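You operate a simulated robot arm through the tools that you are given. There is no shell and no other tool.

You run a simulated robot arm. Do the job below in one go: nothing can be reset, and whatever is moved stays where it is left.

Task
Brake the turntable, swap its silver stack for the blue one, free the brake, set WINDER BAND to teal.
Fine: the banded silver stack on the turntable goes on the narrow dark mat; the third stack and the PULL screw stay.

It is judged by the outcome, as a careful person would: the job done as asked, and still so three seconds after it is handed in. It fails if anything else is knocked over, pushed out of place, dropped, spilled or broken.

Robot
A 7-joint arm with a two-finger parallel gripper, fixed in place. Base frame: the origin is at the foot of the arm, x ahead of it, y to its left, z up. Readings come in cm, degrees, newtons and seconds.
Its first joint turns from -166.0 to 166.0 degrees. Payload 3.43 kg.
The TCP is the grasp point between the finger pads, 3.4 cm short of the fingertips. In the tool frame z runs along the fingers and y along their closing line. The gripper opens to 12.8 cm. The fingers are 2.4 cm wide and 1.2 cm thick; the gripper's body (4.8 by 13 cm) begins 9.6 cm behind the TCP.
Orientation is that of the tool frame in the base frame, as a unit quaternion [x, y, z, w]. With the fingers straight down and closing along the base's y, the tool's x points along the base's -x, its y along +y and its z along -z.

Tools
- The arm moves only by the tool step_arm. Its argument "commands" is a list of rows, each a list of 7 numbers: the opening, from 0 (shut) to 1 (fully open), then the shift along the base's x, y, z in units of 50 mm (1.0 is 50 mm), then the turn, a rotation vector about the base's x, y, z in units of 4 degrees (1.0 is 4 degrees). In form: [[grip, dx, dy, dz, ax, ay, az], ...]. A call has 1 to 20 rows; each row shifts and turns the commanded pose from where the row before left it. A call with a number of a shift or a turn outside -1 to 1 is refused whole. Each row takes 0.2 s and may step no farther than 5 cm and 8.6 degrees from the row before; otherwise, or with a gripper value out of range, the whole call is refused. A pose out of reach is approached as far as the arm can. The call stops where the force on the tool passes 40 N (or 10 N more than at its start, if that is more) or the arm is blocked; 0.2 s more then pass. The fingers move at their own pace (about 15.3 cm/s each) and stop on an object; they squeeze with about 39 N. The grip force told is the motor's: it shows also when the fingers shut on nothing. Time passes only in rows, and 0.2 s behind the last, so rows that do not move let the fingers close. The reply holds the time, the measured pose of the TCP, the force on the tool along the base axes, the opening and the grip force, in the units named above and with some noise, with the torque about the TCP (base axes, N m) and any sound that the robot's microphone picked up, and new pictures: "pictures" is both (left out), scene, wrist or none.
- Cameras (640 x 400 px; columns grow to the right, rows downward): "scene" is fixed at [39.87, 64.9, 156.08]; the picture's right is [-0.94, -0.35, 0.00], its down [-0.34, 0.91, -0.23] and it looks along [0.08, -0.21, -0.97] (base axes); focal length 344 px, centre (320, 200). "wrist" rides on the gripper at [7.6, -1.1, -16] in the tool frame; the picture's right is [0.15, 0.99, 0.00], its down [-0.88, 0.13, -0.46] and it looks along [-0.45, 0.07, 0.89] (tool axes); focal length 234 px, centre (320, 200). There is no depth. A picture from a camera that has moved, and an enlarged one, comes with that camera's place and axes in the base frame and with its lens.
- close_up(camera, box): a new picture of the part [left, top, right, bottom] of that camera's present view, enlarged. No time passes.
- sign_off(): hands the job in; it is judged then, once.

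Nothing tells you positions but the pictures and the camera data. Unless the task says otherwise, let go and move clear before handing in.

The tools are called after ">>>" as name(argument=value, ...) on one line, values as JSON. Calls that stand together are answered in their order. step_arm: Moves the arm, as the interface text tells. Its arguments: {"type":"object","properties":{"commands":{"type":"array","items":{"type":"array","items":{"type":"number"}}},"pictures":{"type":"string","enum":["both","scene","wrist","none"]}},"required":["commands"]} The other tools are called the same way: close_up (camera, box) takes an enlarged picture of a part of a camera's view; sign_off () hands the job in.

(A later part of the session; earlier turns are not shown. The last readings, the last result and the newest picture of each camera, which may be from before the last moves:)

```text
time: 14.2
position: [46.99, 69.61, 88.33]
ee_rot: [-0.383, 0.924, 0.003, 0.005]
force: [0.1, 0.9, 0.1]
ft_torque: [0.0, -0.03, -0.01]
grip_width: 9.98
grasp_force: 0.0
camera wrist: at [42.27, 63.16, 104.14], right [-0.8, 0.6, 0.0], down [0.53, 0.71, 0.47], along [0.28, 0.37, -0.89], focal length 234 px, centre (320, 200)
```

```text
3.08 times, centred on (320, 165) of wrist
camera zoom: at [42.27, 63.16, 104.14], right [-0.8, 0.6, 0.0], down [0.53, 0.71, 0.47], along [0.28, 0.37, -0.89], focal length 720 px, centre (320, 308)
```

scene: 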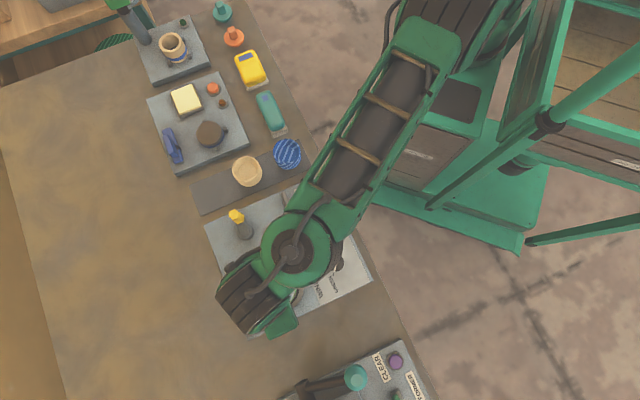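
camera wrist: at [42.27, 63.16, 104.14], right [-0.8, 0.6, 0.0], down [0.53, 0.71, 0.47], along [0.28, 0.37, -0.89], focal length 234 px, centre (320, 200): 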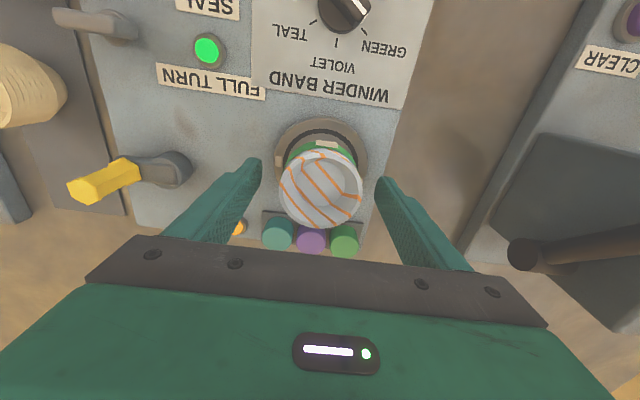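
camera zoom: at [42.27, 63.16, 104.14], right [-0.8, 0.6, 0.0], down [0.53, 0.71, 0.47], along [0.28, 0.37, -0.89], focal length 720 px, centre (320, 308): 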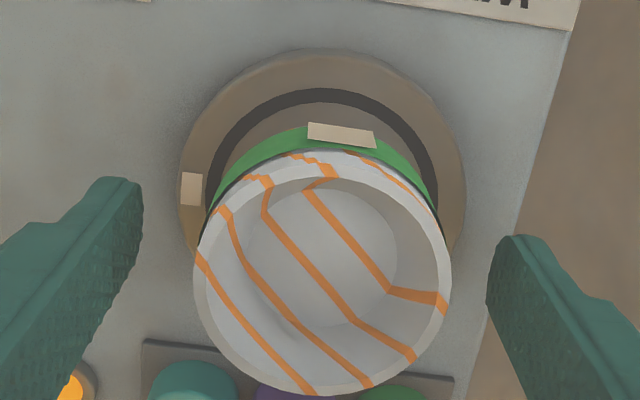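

Nearly centred; a small correction, lower to grip height, and close gently.

>>> step_arm(commands=[[0.78, -0.04, -0.06, -0.15, 0, 0, 0], [0.78, 0, 0, -0.2, 0, 0, 0], [0.78, 0, 0, 0, 0, 0, 0], [0.62, 0, 0, 0, 0, 0, 0], [0.56, 0, 0, 0, 0, 0, 0]])

>>> close_up(camera="wrist", box=[240, 100, 400, 230])

```text
time: 15.4
position: [46.74, 69.35, 86.51]
ee_rot: [-0.382, 0.924, 0.003, 0.004]
force: [-1.6, 5.7, -2.4]
ft_torque: [0.59, 0.17, -0.03]
grip_width: 8.76
grasp_force: 45.0
camera wrist: at [42.0, 62.85, 102.41], right [-0.8, 0.6, 0.0], down [0.53, 0.71, 0.47], along [0.28, 0.37, -0.89], focal length 234 px, centre (320, 200)
```

scene: 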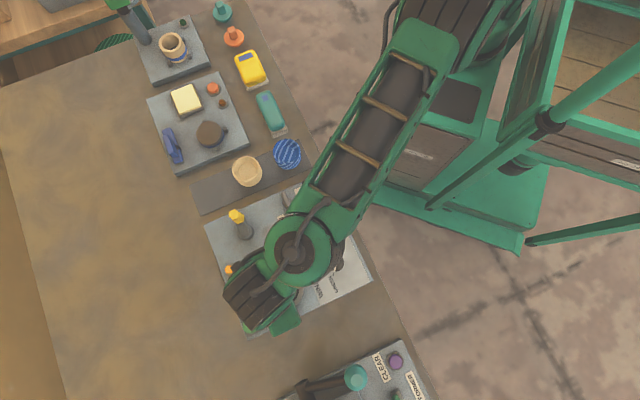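
wrist: 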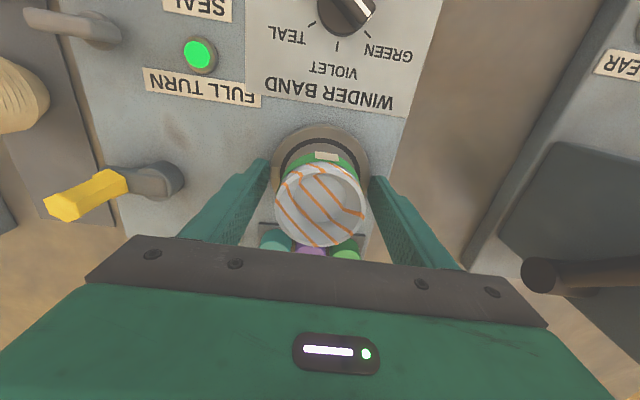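

```text
3.08 times, centred on (320, 165) of wrist
camera zoom: at [42.0, 62.85, 102.41], right [-0.8, 0.6, 0.0], down [0.53, 0.71, 0.47], along [0.28, 0.37, -0.89], focal length 720 px, centre (320, 308)
```

zoom: 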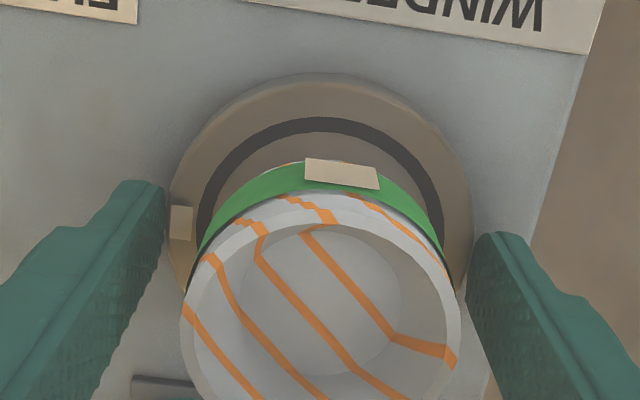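

The fingers stopped at 8.8 cm, which matches the turntable disc, not the stack — too low. I'll open again, rise about 1.2 cm and look.

>>> step_arm(commands=[[0.78, 0, 0, 0, 0, 0, 0], [0.78, 0, 0, 0.12, 0, 0, 0], [0.78, 0, 0, 0.12, 0, 0, 0], [0.78, 0, 0, 0, 0, 0, 0]])

>>> close_up(camera="wrist", box=[240, 100, 400, 230])

>>> close_up(camera="wrist", box=[265, 115, 375, 180])

```text
time: 16.4
position: [46.73, 69.28, 87.83]
ee_rot: [-0.382, 0.924, 0.003, 0.005]
force: [-0.5, 0.2, -0.3]
ft_torque: [-0.01, 0.04, 0.03]
grip_width: 9.96
grasp_force: 0.0
camera wrist: at [42.02, 62.86, 103.71], right [-0.8, 0.6, 0.0], down [0.53, 0.71, 0.47], along [0.28, 0.37, -0.89], focal length 234 px, centre (320, 200)
```

scene: 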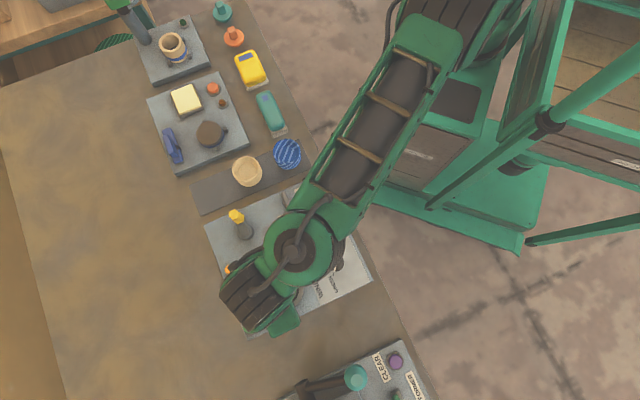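
wrist: 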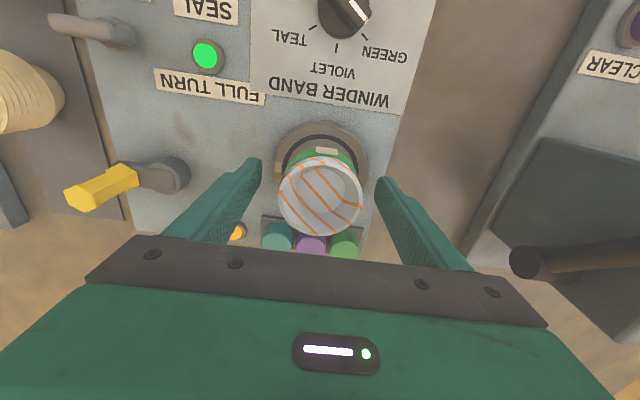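

```text
3.08 times, centred on (320, 165) of wrist
camera zoom: at [42.02, 62.86, 103.71], right [-0.8, 0.6, 0.0], down [0.53, 0.71, 0.47], along [0.28, 0.37, -0.89], focal length 720 px, centre (320, 308)
```

zoom: 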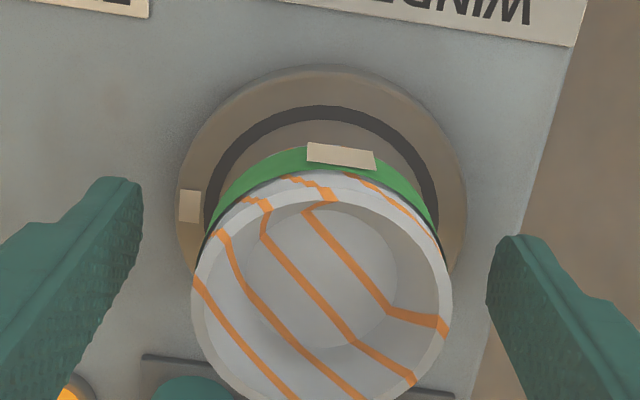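

```text
5.82 times, centred on (320, 148) of wrist
camera zoom: at [42.02, 62.86, 103.71], right [-0.8, 0.6, 0.0], down [0.53, 0.71, 0.47], along [0.28, 0.37, -0.89], focal length 1362 px, centre (320, 506)
```

zoom: 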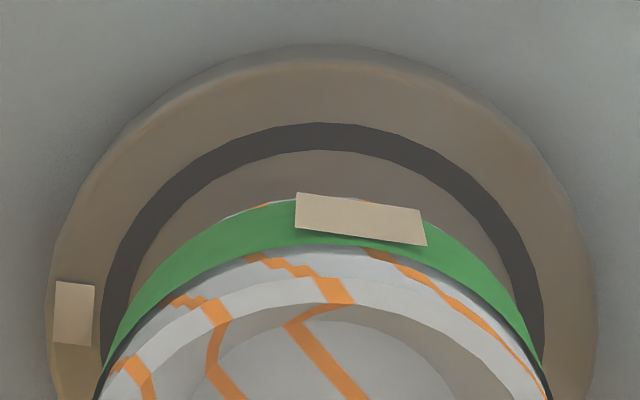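

The stack is undisturbed. I'll grip slightly higher (fingertips ~84.1) so they clear the disc.

>>> step_arm(commands=[[0.78, 0, 0.01, -0.06, 0, 0, 0], [0.62, 0, 0, 0, 0, 0, 0], [0.54, 0, 0, 0, 0, 0, 0], [0.52, 0, 0, 0, 0, 0, 0], [0.52, 0, 0, 0, 0, 0, 0]])

>>> close_up(camera="wrist", box=[240, 100, 400, 230])

```text
time: 17.6
position: [46.77, 69.3, 87.49]
ee_rot: [-0.382, 0.924, 0.003, 0.005]
force: [0.1, 0.3, -0.1]
ft_torque: [0.02, -0.03, -0.01]
grip_width: 6.67
grasp_force: 0.2
camera wrist: at [42.04, 62.89, 103.41], right [-0.8, 0.6, 0.0], down [0.53, 0.71, 0.47], along [0.28, 0.37, -0.89], focal length 234 px, centre (320, 200)
```

scene: 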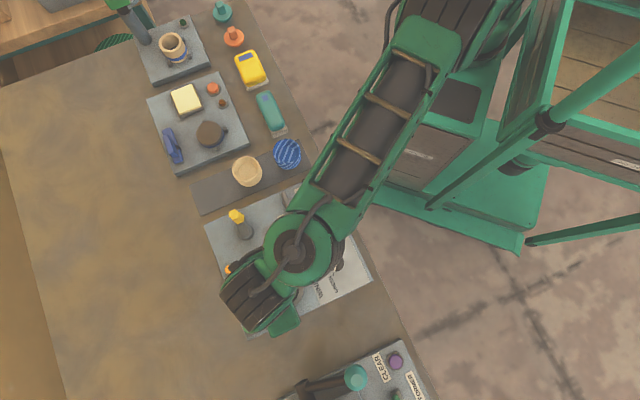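
wrist: 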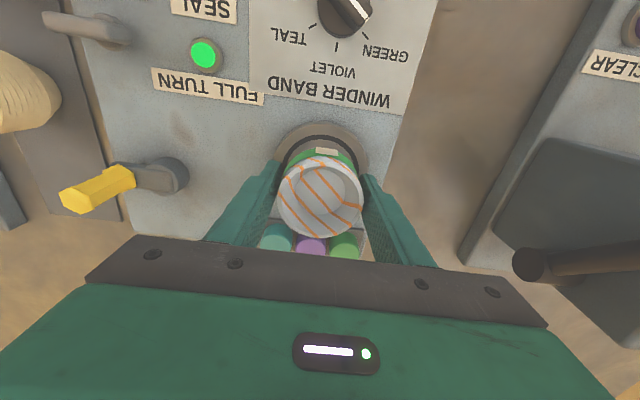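

```text
3.08 times, centred on (320, 165) of wrist
camera zoom: at [42.04, 62.89, 103.41], right [-0.8, 0.6, 0.0], down [0.53, 0.71, 0.47], along [0.28, 0.37, -0.89], focal length 720 px, centre (320, 308)
```

zoom: 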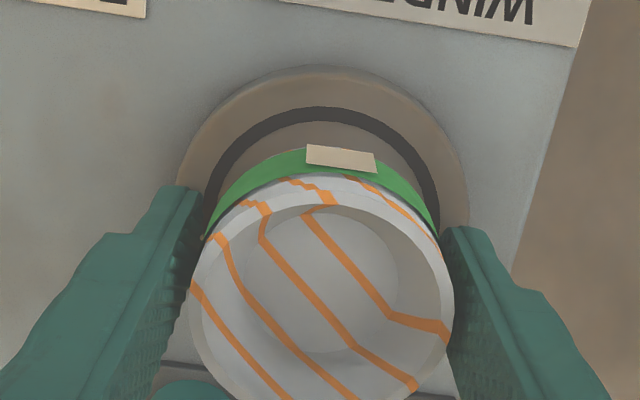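

The pads are now just around the stack (6.67 cm, no contact). Closing on it and lifting slightly.

>>> step_arm(commands=[[0.49, 0, 0, 0, 0, 0, 0], [0.4, 0, 0, 0, 0, 0, 0], [0.4, 0, 0, 0, 0, 0, 0], [0.4, 0, 0, 0, 0, 0, 0]], pictures="wrist")

```text
time: 18.6
position: [46.78, 69.21, 87.55]
ee_rot: [-0.383, 0.924, 0.002, 0.004]
force: [-0.5, 1.5, 0.9]
ft_torque: [0.0, 0.01, 0.0]
grip_width: 5.91
grasp_force: 39.1
camera wrist: at [42.03, 62.89, 103.41], right [-0.8, 0.6, 0.0], down [0.53, 0.71, 0.47], along [0.28, 0.37, -0.89], focal length 234 px, centre (320, 200)
```

wrist: 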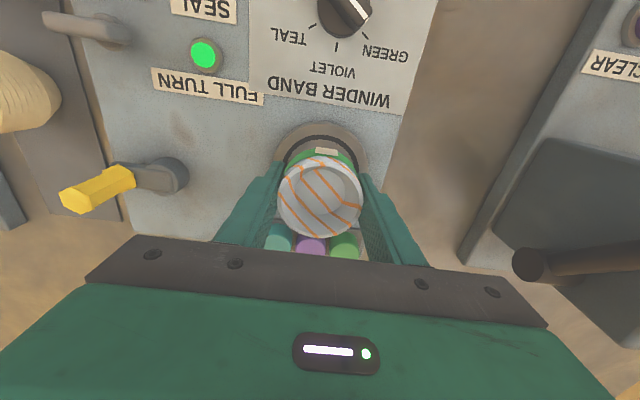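

Firm grip at 5.9 cm. Lifting straight up.

>>> step_arm(commands=[[0.4, 0, 0, 0.1, 0, 0, 0], [0.4, 0, 0, 0.2, 0, 0, 0], [0.4, 0, 0, 0.3, 0, 0, 0], [0.4, 0, 0, 0.4, 0, 0, 0], [0.4, 0, 0, 0.5, 0, 0, 0], [0.4, 0, 0, 0.5, 0, 0, 0], [0.4, 0, 0, 0, 0, 0, 0]])

>>> close_up(camera="wrist", box=[240, 100, 400, 230])

```text
time: 20.2
position: [46.71, 69.17, 97.69]
ee_rot: [-0.382, 0.924, 0.003, 0.005]
force: [-0.8, 0.2, -1.3]
ft_torque: [0.02, 0.01, 0.01]
grip_width: 5.94
grasp_force: 39.4
camera wrist: at [42.01, 62.91, 113.57], right [-0.8, 0.6, 0.0], down [0.53, 0.71, 0.46], along [0.28, 0.37, -0.89], focal length 234 px, centre (320, 200)
```

scene: 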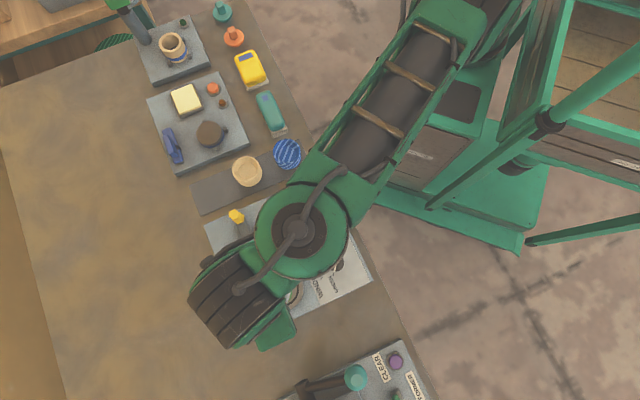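
wrist: 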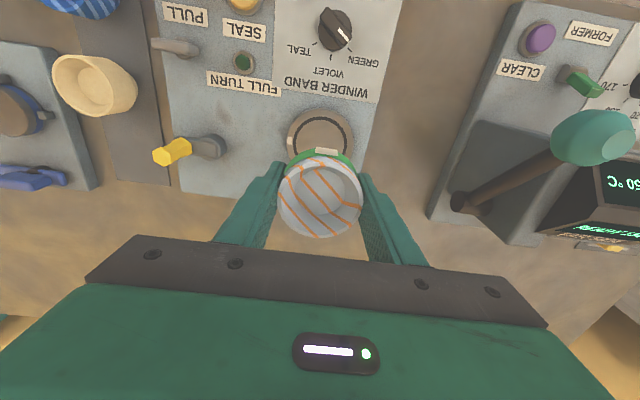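

```text
3.08 times, centred on (320, 165) of wrist
camera zoom: at [42.01, 62.91, 113.57], right [-0.8, 0.6, 0.0], down [0.53, 0.71, 0.46], along [0.28, 0.37, -0.89], focal length 720 px, centre (320, 308)
```

zoom: 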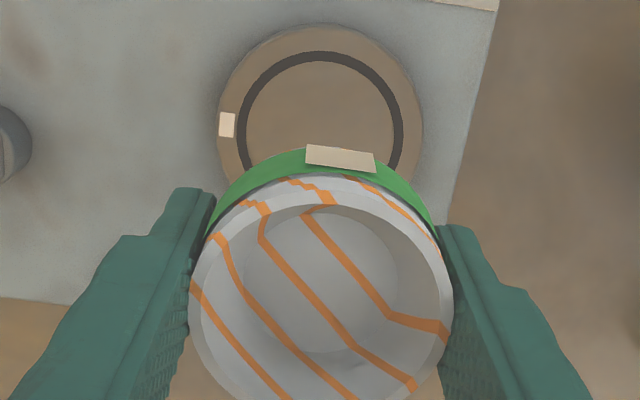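

The stack came up cleanly and the FULL TURN lamp went out. Carrying it to the free far end of the mat.

>>> step_arm(commands=[[0.4, 0.25, -0.16, 0, 0, 0, 0], [0.4, 0.5, -0.33, 0, 0, 0, 0], [0.4, 0.6, -0.39, 0, 0, 0, 0], [0.4, 0.6, -0.39, 0, 0, 0, 0], [0.4, 0.6, -0.39, 0, 0, 0, 0], [0.4, 0.6, -0.39, 0, 0, 0, 0], [0.4, 0.6, -0.39, 0, 0, 0, 0], [0.4, 0.5, -0.32, 0, 0, 0, 0], [0.4, 0.25, -0.16, 0, 0, 0, 0], [0.4, 0, 0, 0, 0, 0, 0]])

>>> close_up(camera="scene", box=[200, 200, 392, 340])

>>> close_up(camera="wrist", box=[240, 100, 400, 230])

```text
time: 22.4
position: [69.23, 54.69, 97.49]
ee_rot: [-0.382, 0.924, 0.003, 0.005]
force: [0.0, -1.0, -1.0]
ft_torque: [-0.01, -0.01, -0.03]
grip_width: 5.91
grasp_force: 39.3
camera wrist: at [64.5, 48.25, 113.35], right [-0.8, 0.6, 0.0], down [0.53, 0.71, 0.47], along [0.28, 0.37, -0.89], focal length 234 px, centre (320, 200)
```

scene: 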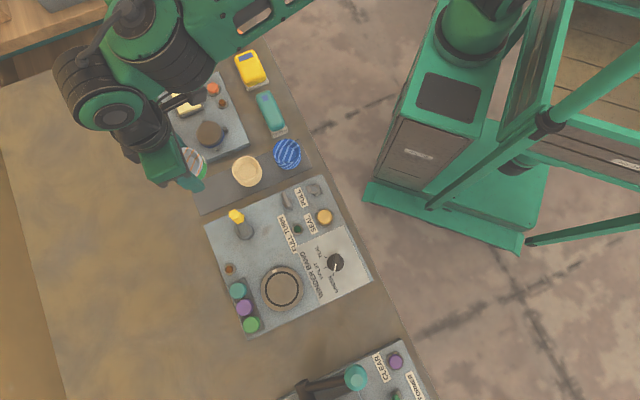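
wrist: 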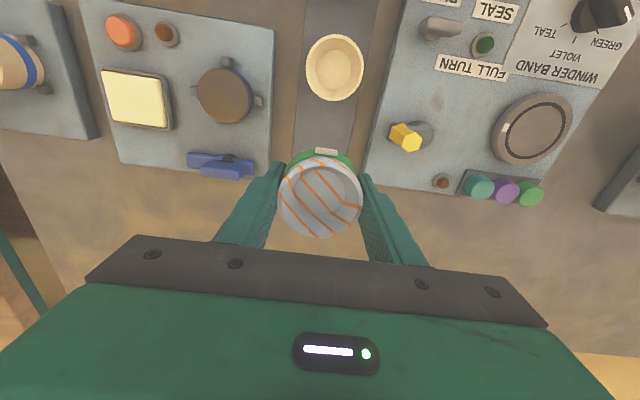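

```text
2.86 times, centred on (296, 270) of scene
camera zoom: at [39.87, 64.9, 156.08], right [-0.94, -0.35, 0.0], down [-0.34, 0.91, -0.23], along [0.08, -0.21, -0.97], focal length 984 px, centre (389, 0)
```

zoom: 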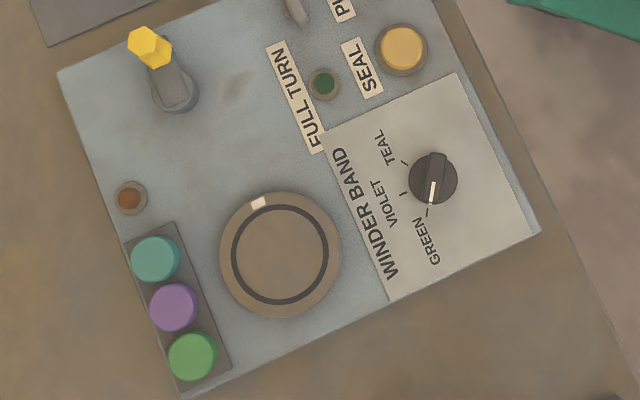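

```text
3.08 times, centred on (320, 165) of wrist
camera zoom: at [64.5, 48.25, 113.35], right [-0.8, 0.6, 0.0], down [0.53, 0.71, 0.47], along [0.28, 0.37, -0.89], focal length 720 px, centre (320, 308)
```

zoom: 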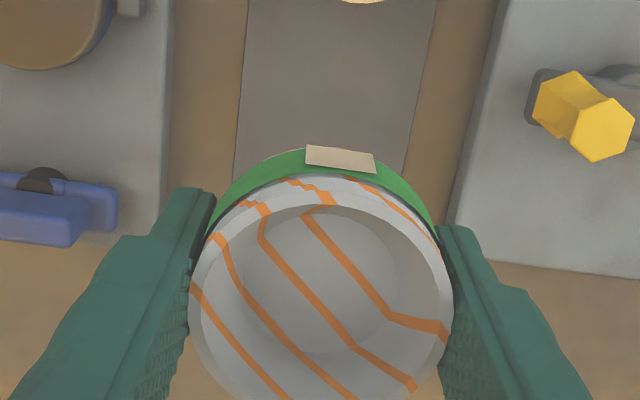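

Both lamps are now dark and the turntable hasn't moved. Lowering the silver stack toward the mat's far end, then checking alignment.

>>> step_arm(commands=[[0.4, 0, 0, -0.4, 0, 0, 0], [0.4, 0, 0, -0.5, 0, 0, 0], [0.4, 0, 0, -0.5, 0, 0, 0], [0.4, 0, 0, -0.5, 0, 0, 0], [0.4, 0, 0, -0.4, 0, 0, 0], [0.4, 0, 0, 0, 0, 0, 0]])

>>> close_up(camera="wrist", box=[220, 80, 420, 240])

>>> close_up(camera="scene", box=[165, 120, 285, 220])

```text
time: 23.8
position: [69.22, 54.58, 85.99]
ee_rot: [-0.383, 0.924, 0.003, 0.004]
force: [0.6, -0.2, -1.2]
ft_torque: [0.0, -0.01, 0.0]
grip_width: 5.94
grasp_force: 39.0
camera wrist: at [64.53, 48.22, 101.88], right [-0.8, 0.6, 0.0], down [0.53, 0.71, 0.47], along [0.28, 0.37, -0.89], focal length 234 px, centre (320, 200)
```

scene: 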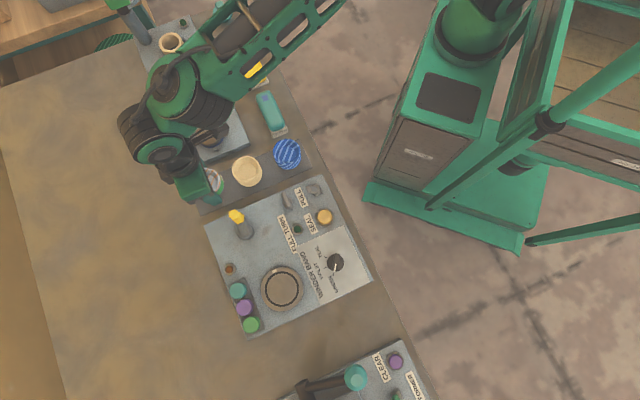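
wrist: 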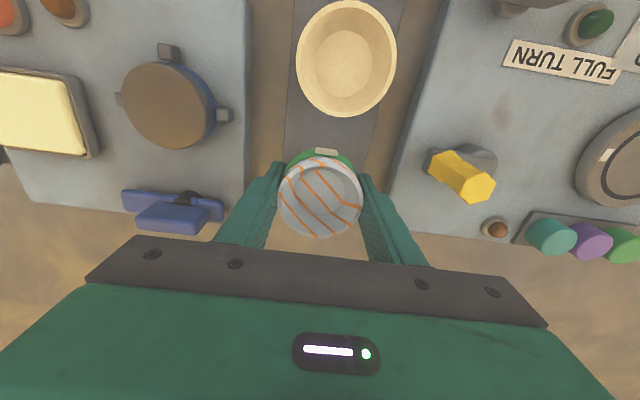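

```text
2.50 times, centred on (320, 160) of wrist
camera zoom: at [64.53, 48.22, 101.88], right [-0.8, 0.6, 0.0], down [0.53, 0.71, 0.47], along [0.28, 0.37, -0.89], focal length 585 px, centre (320, 300)
```

zoom: 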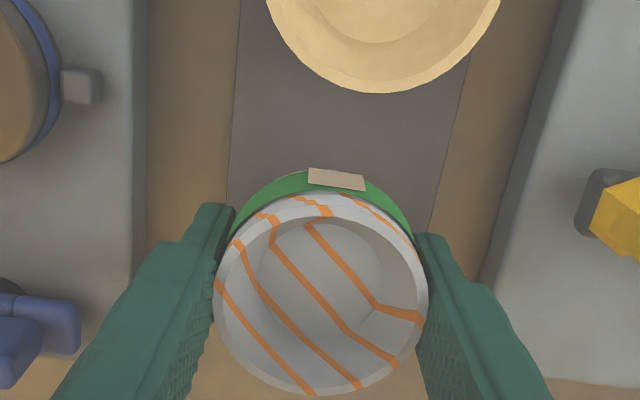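

```text
4.00 times, centred on (225, 170) of scene
camera zoom: at [39.87, 64.9, 156.08], right [-0.94, -0.35, 0.0], down [-0.34, 0.91, -0.23], along [0.08, -0.21, -0.97], focal length 1378 px, centre (700, 320)
```

zoom: 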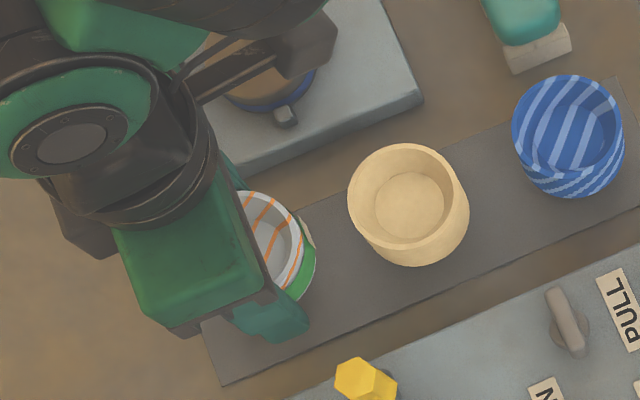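

Aligned with the mat with clear gaps. Lowering in small steps, watching force.

>>> step_arm(commands=[[0.4, -0.02, 0.02, -0.16, 0, 0, 0], [0.4, 0, 0, -0.16, 0, 0, 0], [0.4, 0, 0, -0.06, 0, 0, 0], [0.4, 0, 0, 0, 0, 0, 0]], pictures="wrist")

>>> close_up(camera="wrist", box=[260, 110, 380, 210])

```text
time: 24.8
position: [69.17, 54.85, 84.35]
ee_rot: [-0.383, 0.924, 0.003, 0.006]
force: [-1.7, -1.1, 9.5]
ft_torque: [-0.23, -0.01, -0.05]
grip_width: 5.93
grasp_force: 38.9
camera wrist: at [64.44, 48.36, 100.06], right [-0.8, 0.6, 0.0], down [0.53, 0.71, 0.47], along [0.28, 0.37, -0.88], focal length 234 px, centre (320, 200)
```

wrist: 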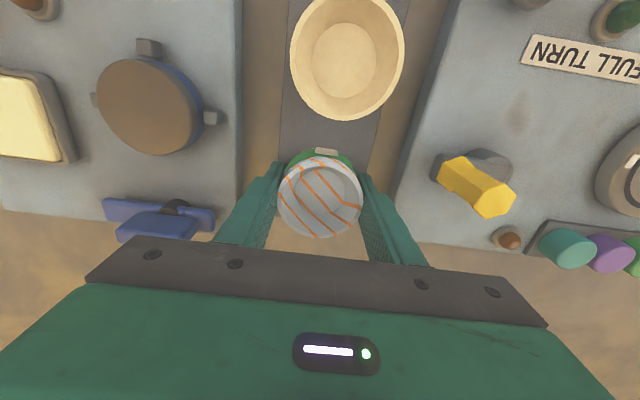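

```text
4.00 times, centred on (320, 160) of wrist
camera zoom: at [64.44, 48.36, 100.06], right [-0.8, 0.6, 0.0], down [0.53, 0.71, 0.47], along [0.28, 0.37, -0.88], focal length 937 px, centre (320, 360)
```

zoom: 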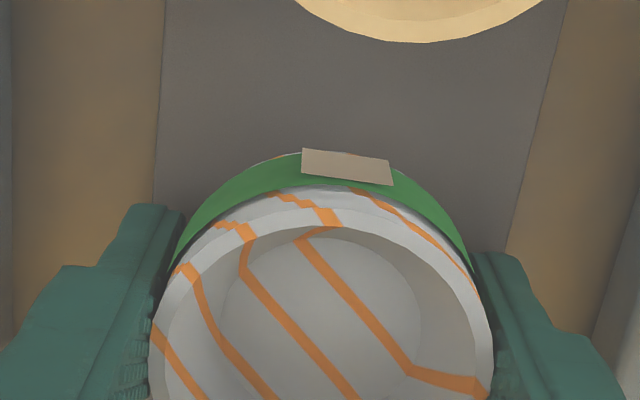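

Contact felt (+10 N) with the stack on the mat. Releasing gently.

>>> step_arm(commands=[[0.48, 0, 0, 0, 0, 0, 0], [0.54, 0, 0, 0, 0, 0, 0], [0.6, 0, 0, 0, 0, 0, 0], [0.62, 0, 0, 0, 0, 0, 0], [0.62, 0, 0, 0, 0, 0, 0]], pictures="wrist")

>>> close_up(camera="wrist", box=[260, 110, 380, 210])

```text
time: 26.0
position: [69.3, 54.81, 84.11]
ee_rot: [-0.383, 0.924, 0.003, 0.004]
force: [0.9, 0.3, -0.4]
ft_torque: [-0.02, -0.02, -0.02]
grip_width: 7.95
grasp_force: 0.0
camera wrist: at [64.47, 48.37, 99.97], right [-0.8, 0.6, 0.0], down [0.53, 0.71, 0.47], along [0.28, 0.37, -0.89], focal length 234 px, centre (320, 200)
```

wrist: 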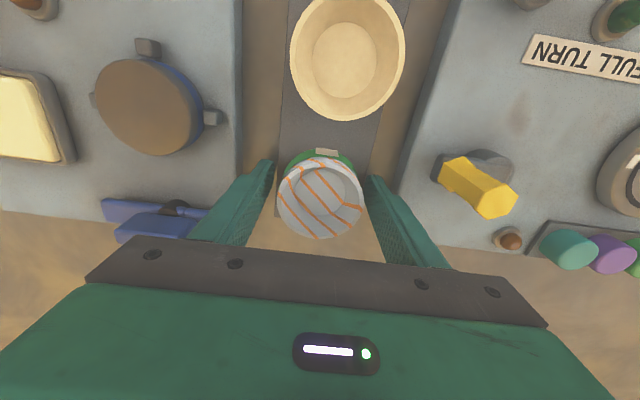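

```text
4.00 times, centred on (320, 160) of wrist
camera zoom: at [64.47, 48.37, 99.97], right [-0.8, 0.6, 0.0], down [0.53, 0.71, 0.47], along [0.28, 0.37, -0.89], focal length 937 px, centre (320, 360)
```

zoom: 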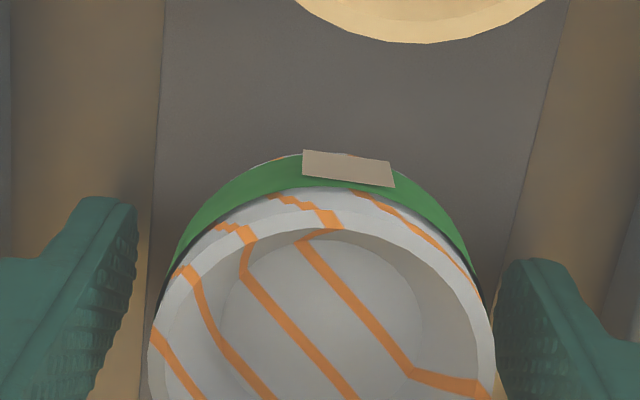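

Released and standing. Raising straight up and checking its place from above.

>>> step_arm(commands=[[0.62, 0, 0, 0.3, 0, 0, 0], [0.62, 0, 0, 0.6, 0, 0, 0], [0.62, 0, 0, 0.8, 0, 0, 0], [0.62, 0, 0, 0.9, 0, 0, 0], [0.78, -0.4, -0.4, 0, 0, 0, 0], [0.78, -0.8, -0.5, 0, 0, 0, 0], [0.78, -0.7, -0.7, 0, 0, 0, 0], [0.78, -0.5, -0.8, 0, 0, 0, 0], [0.78, 0, 0, 0, 0, 0, 0]])

>>> close_up(camera="scene", box=[165, 130, 305, 220])

>>> close_up(camera="wrist", box=[240, 100, 400, 230])

```text
time: 28.0
position: [57.39, 42.89, 97.25]
ee_rot: [-0.382, 0.924, 0.004, 0.004]
force: [-0.2, 0.5, 0.2]
ft_torque: [-0.03, 0.0, 0.02]
grip_width: 9.96
grasp_force: 0.0
camera wrist: at [52.61, 36.49, 113.04], right [-0.8, 0.6, 0.0], down [0.53, 0.71, 0.47], along [0.28, 0.37, -0.89], focal length 234 px, centre (320, 200)
```

scene: 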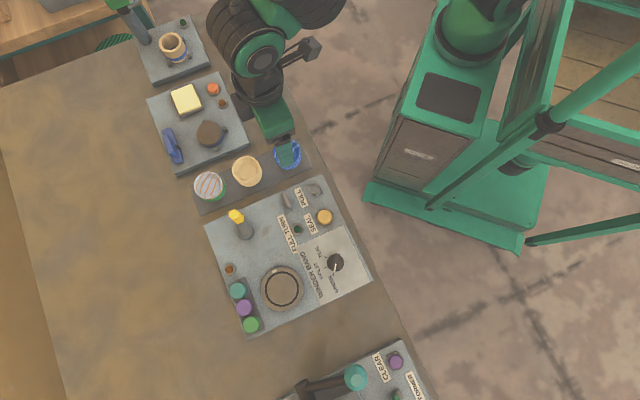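
wrist: 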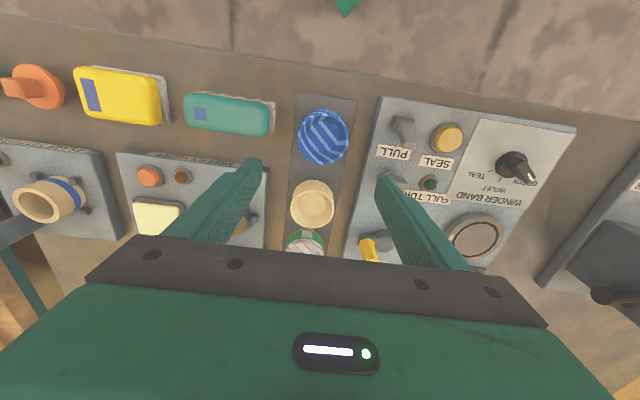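

```text
4.44 times, centred on (235, 175) of scene
camera zoom: at [39.87, 64.9, 156.08], right [-0.94, -0.35, 0.0], down [-0.34, 0.91, -0.23], along [0.08, -0.21, -0.97], focal length 1531 px, centre (698, 311)
```

zoom: 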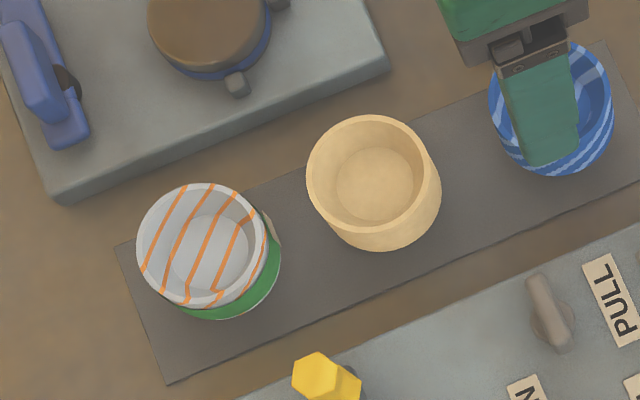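

```text
3.08 times, centred on (320, 165) of wrist
camera zoom: at [52.61, 36.49, 113.04], right [-0.8, 0.6, 0.0], down [0.53, 0.71, 0.47], along [0.28, 0.37, -0.89], focal length 720 px, centre (320, 308)
```

zoom: 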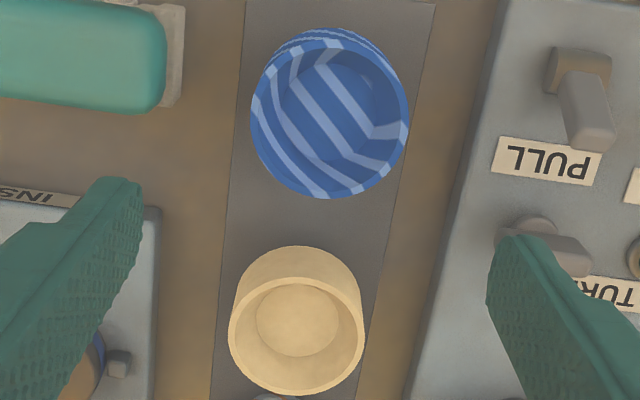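

Silver stands well inside the mat's far end. Next the blue stack at about (56.35, 41.8): centre over it with a narrower opening to clear the teal item, then lower.

>>> step_arm(commands=[[0.6, -0.21, -0.22, 0, 0, 0, 0], [0.6, 0, 0, -0.5, 0, 0, 0], [0.6, 0, 0, -0.5, 0, 0, 0], [0.6, 0, 0, -0.4, 0, 0, 0], [0.6, 0, 0, -0.3, 0, 0, 0], [0.6, 0, 0, 0, 0, 0, 0], [0.6, 0, 0, 0, 0, 0, 0]])

>>> close_up(camera="wrist", box=[240, 100, 400, 230])

>>> close_up(camera="scene", box=[250, 120, 340, 180])

```text
time: 29.6
position: [56.1, 41.65, 88.62]
ee_rot: [-0.383, 0.924, 0.003, 0.004]
force: [0.9, 0.0, -0.2]
ft_torque: [0.01, 0.0, -0.02]
grip_width: 7.7
grasp_force: 0.0
camera wrist: at [51.46, 35.24, 104.54], right [-0.8, 0.6, 0.0], down [0.53, 0.71, 0.47], along [0.28, 0.37, -0.89], focal length 234 px, centre (320, 200)
```

scene: 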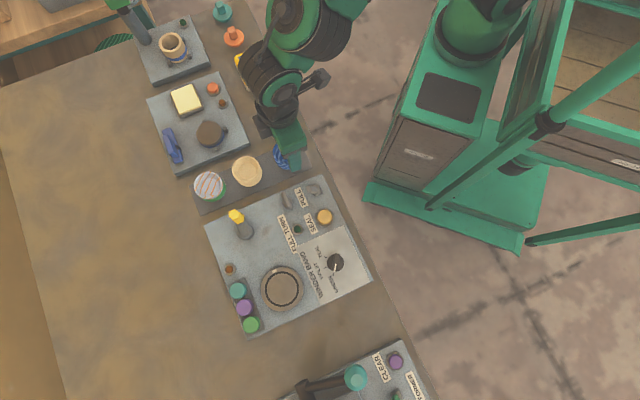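
wrist: 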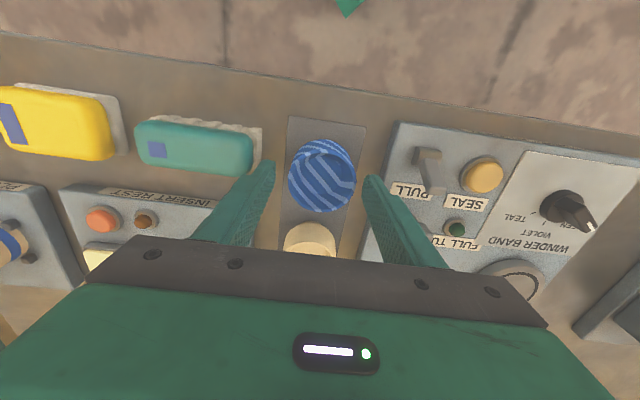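

```text
3.08 times, centred on (320, 165) of wrist
camera zoom: at [51.46, 35.24, 104.54], right [-0.8, 0.6, 0.0], down [0.53, 0.71, 0.47], along [0.28, 0.37, -0.89], focal length 720 px, centre (320, 308)
```

zoom: 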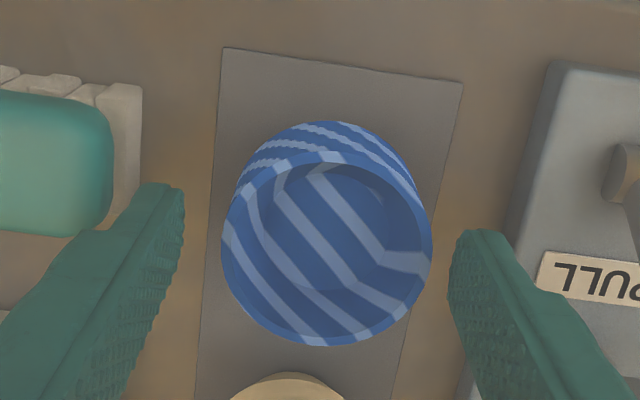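

```text
6.67 times, centred on (295, 150) of scene
camera zoom: at [39.87, 64.9, 156.08], right [-0.94, -0.35, 0.0], down [-0.34, 0.91, -0.23], along [0.08, -0.21, -0.97], focal length 2297 px, centre (487, 533)
```

zoom: 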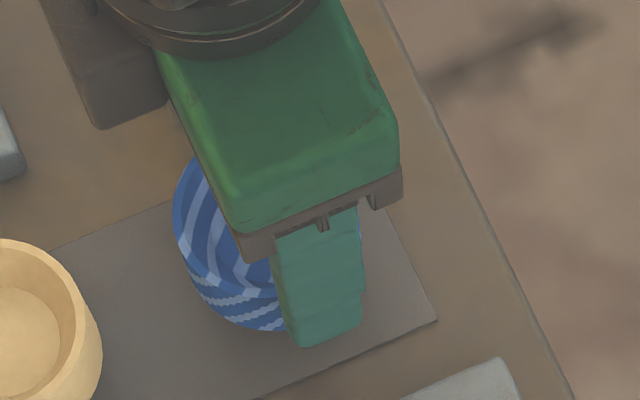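

Centred within 3 mm. I'll nudge sideways slightly and lower to the same grip height used for silver on the mat.

>>> step_arm(commands=[[0.58, -0.03, 0.03, -0.2, 0, 0, 0], [0.58, 0, 0, -0.3, 0, 0, 0], [0.58, 0, 0, -0.25, 0, 0, 0], [0.58, 0, 0, -0.14, 0, 0, 0], [0.58, 0, 0, 0, 0, 0, 0]])

>>> close_up(camera="wrist", box=[240, 100, 400, 230])

```text
time: 30.8
position: [56.03, 41.78, 84.23]
ee_rot: [-0.382, 0.924, 0.003, 0.005]
force: [0.6, -0.3, 0.2]
ft_torque: [0.01, 0.0, 0.0]
grip_width: 7.42
grasp_force: 0.0
camera wrist: at [51.32, 35.36, 100.1], right [-0.8, 0.6, 0.0], down [0.53, 0.71, 0.47], along [0.28, 0.37, -0.89], focal length 234 px, centre (320, 200)
```

scene: 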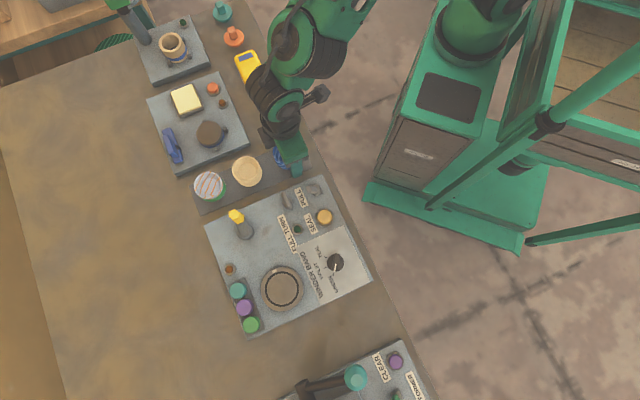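
wrist: 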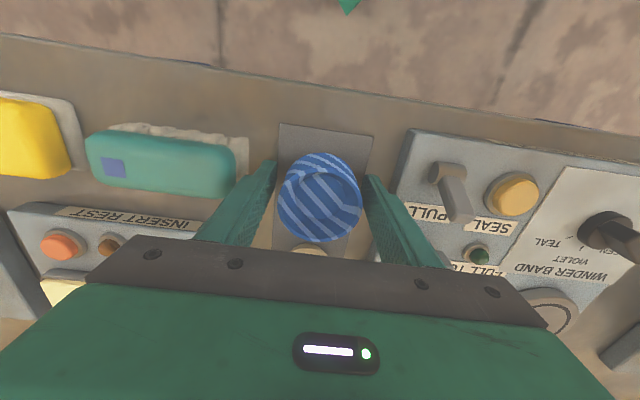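

```text
3.08 times, centred on (320, 165) of wrist
camera zoom: at [51.32, 35.36, 100.1], right [-0.8, 0.6, 0.0], down [0.53, 0.71, 0.47], along [0.28, 0.37, -0.89], focal length 720 px, centre (320, 308)
```

zoom: 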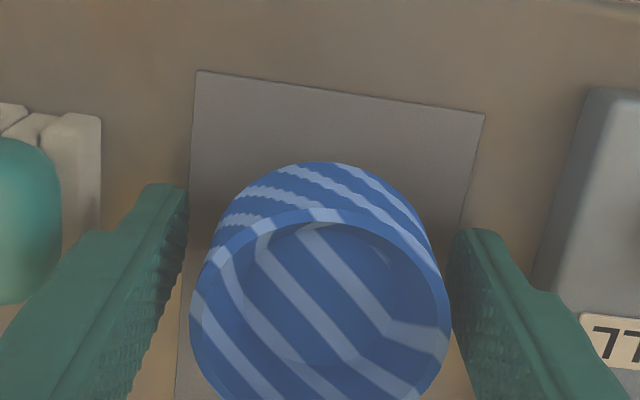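

Positioned well; closing on the blue stack.

>>> step_arm(commands=[[0.52, 0, 0, 0, 0, 0, 0], [0.48, 0, 0, 0, 0, 0, 0], [0.4, 0, 0, 0, 0, 0, 0], [0.4, 0, 0, 0, 0, 0, 0], [0.4, 0, 0, 0, 0, 0, 0]], pictures="wrist")

>>> close_up(camera="wrist", box=[240, 100, 400, 230])

```text
time: 32.0
position: [56.01, 41.85, 84.34]
ee_rot: [-0.383, 0.924, 0.003, 0.004]
force: [-0.7, 0.1, -0.2]
ft_torque: [-0.01, -0.01, -0.04]
grip_width: 5.9
grasp_force: 39.0
camera wrist: at [51.32, 35.37, 100.12], right [-0.8, 0.6, 0.0], down [0.53, 0.71, 0.47], along [0.28, 0.37, -0.89], focal length 234 px, centre (320, 200)
```

wrist: 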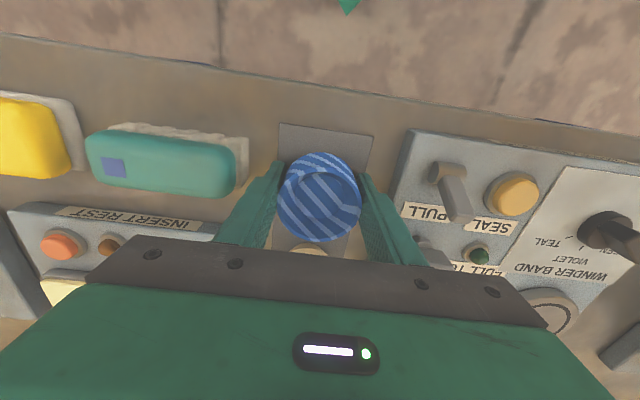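

```text
3.08 times, centred on (320, 165) of wrist
camera zoom: at [51.32, 35.37, 100.12], right [-0.8, 0.6, 0.0], down [0.53, 0.71, 0.47], along [0.28, 0.37, -0.89], focal length 720 px, centre (320, 308)
```

zoom: 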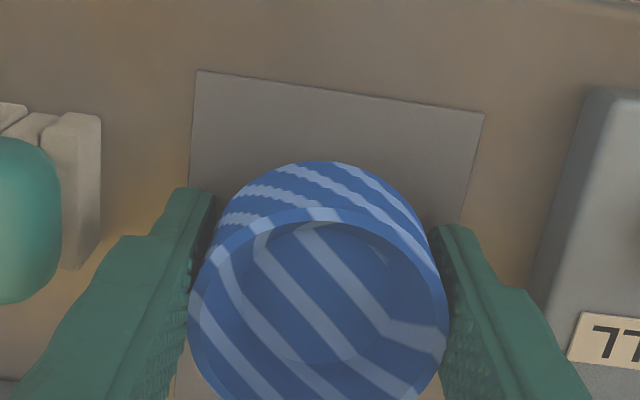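

Blue is gripped firmly (5.9 cm, 39 N). Lifting and carrying it over the turntable.

>>> step_arm(commands=[[0.4, 0, 0, 0.1, 0, 0, 0], [0.4, 0, 0, 0.3, 0, 0, 0], [0.4, 0, 0, 0.5, 0, 0, 0], [0.4, 0, 0, 0.6, 0, 0, 0], [0.4, 0, 0, 0.6, 0, 0, 0], [0.4, 0, 0, 0.5, 0, 0, 0], [0.4, -0.1, 0.27, 0, 0, 0, 0], [0.4, -0.2, 0.57, 0, 0, 0, 0], [0.4, -0.25, 0.7, 0, 0, 0, 0], [0.4, -0.25, 0.71, 0, 0, 0, 0], [0.4, -0.25, 0.71, 0, 0, 0, 0], [0.4, -0.25, 0.71, 0, 0, 0, 0], [0.4, -0.25, 0.71, 0, 0, 0, 0], [0.4, -0.2, 0.57, 0, 0, 0, 0], [0.4, -0.15, 0.43, 0, 0, 0, 0], [0.4, 0, 0, 0, 0, 0, 0], [0.4, 0, 0, 0, 0, 0, 0]])

>>> close_up(camera="wrist", box=[240, 100, 400, 230])

>>> close_up(camera="scene", box=[165, 130, 325, 240])

```text
time: 35.6
position: [46.43, 68.83, 97.22]
ee_rot: [-0.383, 0.924, 0.003, 0.004]
force: [0.5, 0.0, -0.8]
ft_torque: [-0.01, -0.04, -0.02]
grip_width: 5.92
grasp_force: 39.2
camera wrist: at [41.74, 62.38, 113.09], right [-0.8, 0.6, 0.0], down [0.53, 0.71, 0.47], along [0.28, 0.37, -0.89], focal length 234 px, centre (320, 200)
```

scene: 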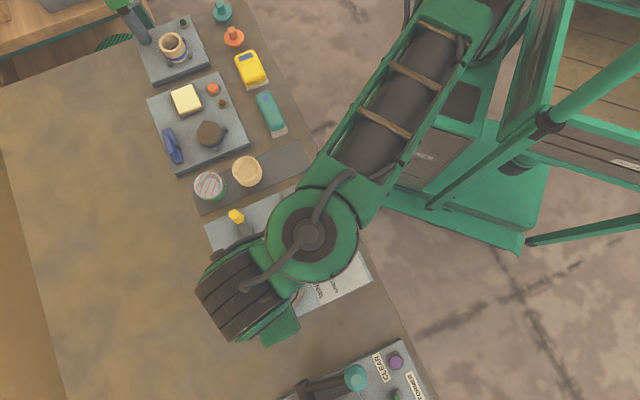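
wrist: 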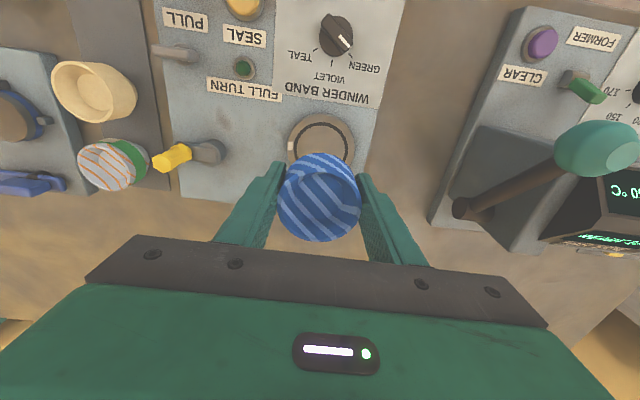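

```text
3.08 times, centred on (320, 165) of wrist
camera zoom: at [41.74, 62.38, 113.09], right [-0.8, 0.6, 0.0], down [0.53, 0.71, 0.47], along [0.28, 0.37, -0.89], focal length 720 px, centre (320, 308)
```

zoom: 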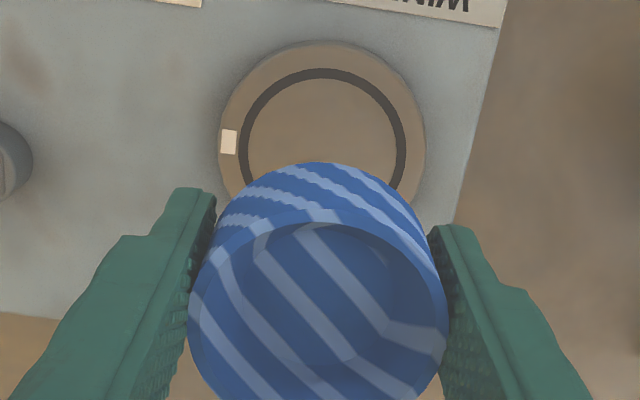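

```text
3.64 times, centred on (245, 185) of scene
camera zoom: at [39.87, 64.9, 156.08], right [-0.94, -0.35, 0.0], down [-0.34, 0.91, -0.23], along [0.08, -0.21, -0.97], focal length 1253 px, centre (593, 254)
```

zoom: 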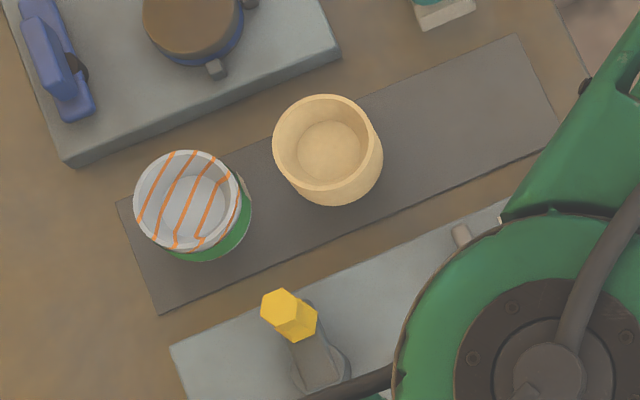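

Blue is over the turntable, nearly concentric with the ring. Lowering to just above and re-checking.

>>> step_arm(commands=[[0.4, 0.0, 0.03, -0.4, 0, 0, 0], [0.4, 0, 0, -0.5, 0, 0, 0], [0.4, 0, 0, -0.5, 0, 0, 0], [0.4, 0, 0, -0.3, 0, 0, 0], [0.4, 0, 0, 0, 0, 0, 0], [0.4, 0, 0, 0, 0, 0, 0]], pictures="wrist")

>>> close_up(camera="wrist", box=[240, 100, 400, 230])

>>> close_up(camera="wrist", box=[265, 115, 375, 180])

```text
time: 37.0
position: [46.59, 68.92, 88.79]
ee_rot: [-0.382, 0.924, 0.003, 0.004]
force: [0.0, 0.6, -1.2]
ft_torque: [0.0, 0.01, -0.02]
grip_width: 5.91
grasp_force: 39.1
camera wrist: at [41.81, 62.53, 104.67], right [-0.8, 0.6, 0.0], down [0.53, 0.71, 0.47], along [0.28, 0.37, -0.89], focal length 234 px, centre (320, 200)
```

wrist: 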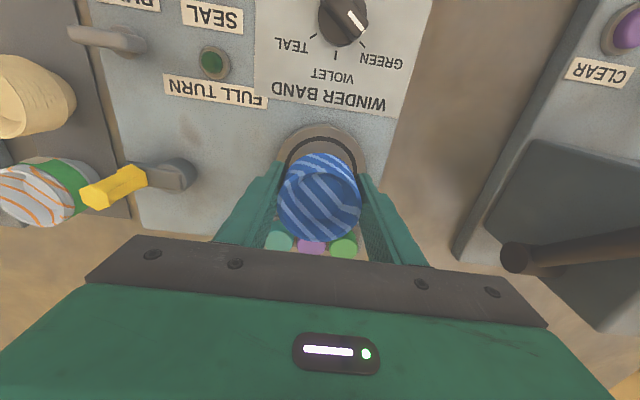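

```text
3.08 times, centred on (320, 165) of wrist
camera zoom: at [41.81, 62.53, 104.67], right [-0.8, 0.6, 0.0], down [0.53, 0.71, 0.47], along [0.28, 0.37, -0.89], focal length 720 px, centre (320, 308)
```

zoom: 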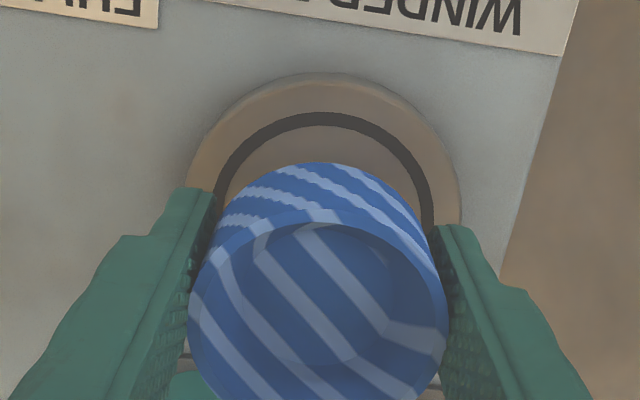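

```text
5.82 times, centred on (320, 148) of wrist
camera zoom: at [41.81, 62.53, 104.67], right [-0.8, 0.6, 0.0], down [0.53, 0.71, 0.47], along [0.28, 0.37, -0.89], focal length 1362 px, centre (320, 506)
```

zoom: 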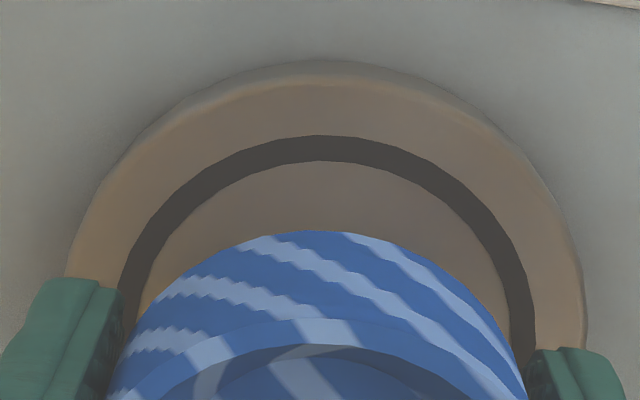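

Concentric with the ring to within a millimetre or two. Final lowering in small steps.

>>> step_arm(commands=[[0.4, -0.016, 0.012, -0.1, 0, 0, 0], [0.4, 0, 0, -0.1, 0, 0, 0], [0.4, 0, 0, -0.04, 0, 0, 0], [0.4, 0, 0, 0, 0, 0, 0]], pictures="wrist")

>>> close_up(camera="wrist", box=[265, 115, 375, 180])

```text
time: 38.0
position: [46.39, 68.99, 87.61]
ee_rot: [-0.383, 0.924, 0.003, 0.004]
force: [0.0, 0.4, 1.1]
ft_torque: [-0.02, -0.02, 0.02]
grip_width: 5.92
grasp_force: 39.0
camera wrist: at [41.67, 62.53, 103.45], right [-0.8, 0.6, 0.0], down [0.53, 0.71, 0.47], along [0.28, 0.37, -0.88], focal length 234 px, centre (320, 200)
```

wrist: 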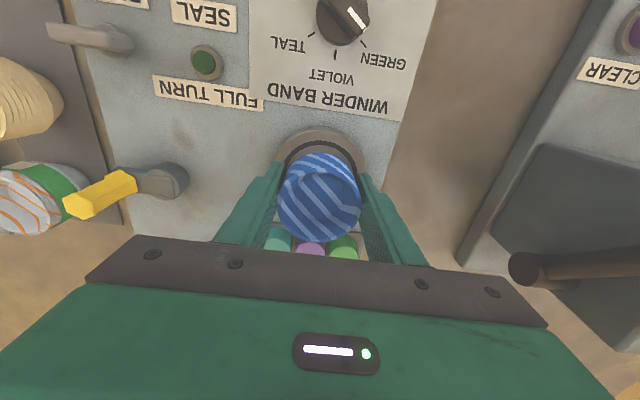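

```text
5.82 times, centred on (320, 148) of wrist
camera zoom: at [41.67, 62.53, 103.45], right [-0.8, 0.6, 0.0], down [0.53, 0.71, 0.47], along [0.28, 0.37, -0.88], focal length 1362 px, centre (320, 506)
```

zoom: 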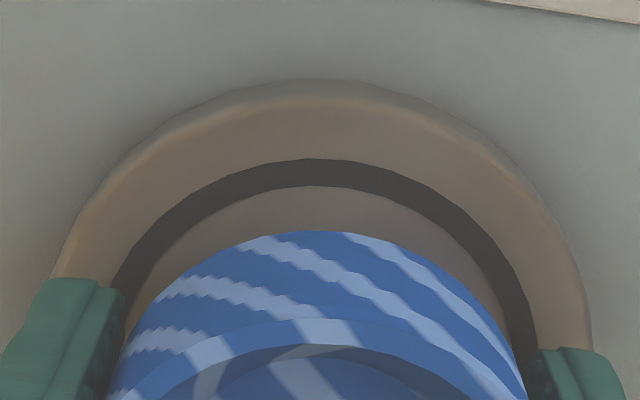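

Light contact is just starting; one more small step down.

>>> step_arm(commands=[[0.4, 0, 0, -0.025, 0, 0, 0], [0.4, 0, 0, 0, 0, 0, 0]], pictures="none")

```text
time: 38.6
position: [46.37, 68.97, 87.67]
ee_rot: [-0.383, 0.924, 0.004, 0.005]
force: [-1.1, 1.1, 15.9]
ft_torque: [-0.24, -0.13, -0.02]
grip_width: 5.92
grasp_force: 38.8
```

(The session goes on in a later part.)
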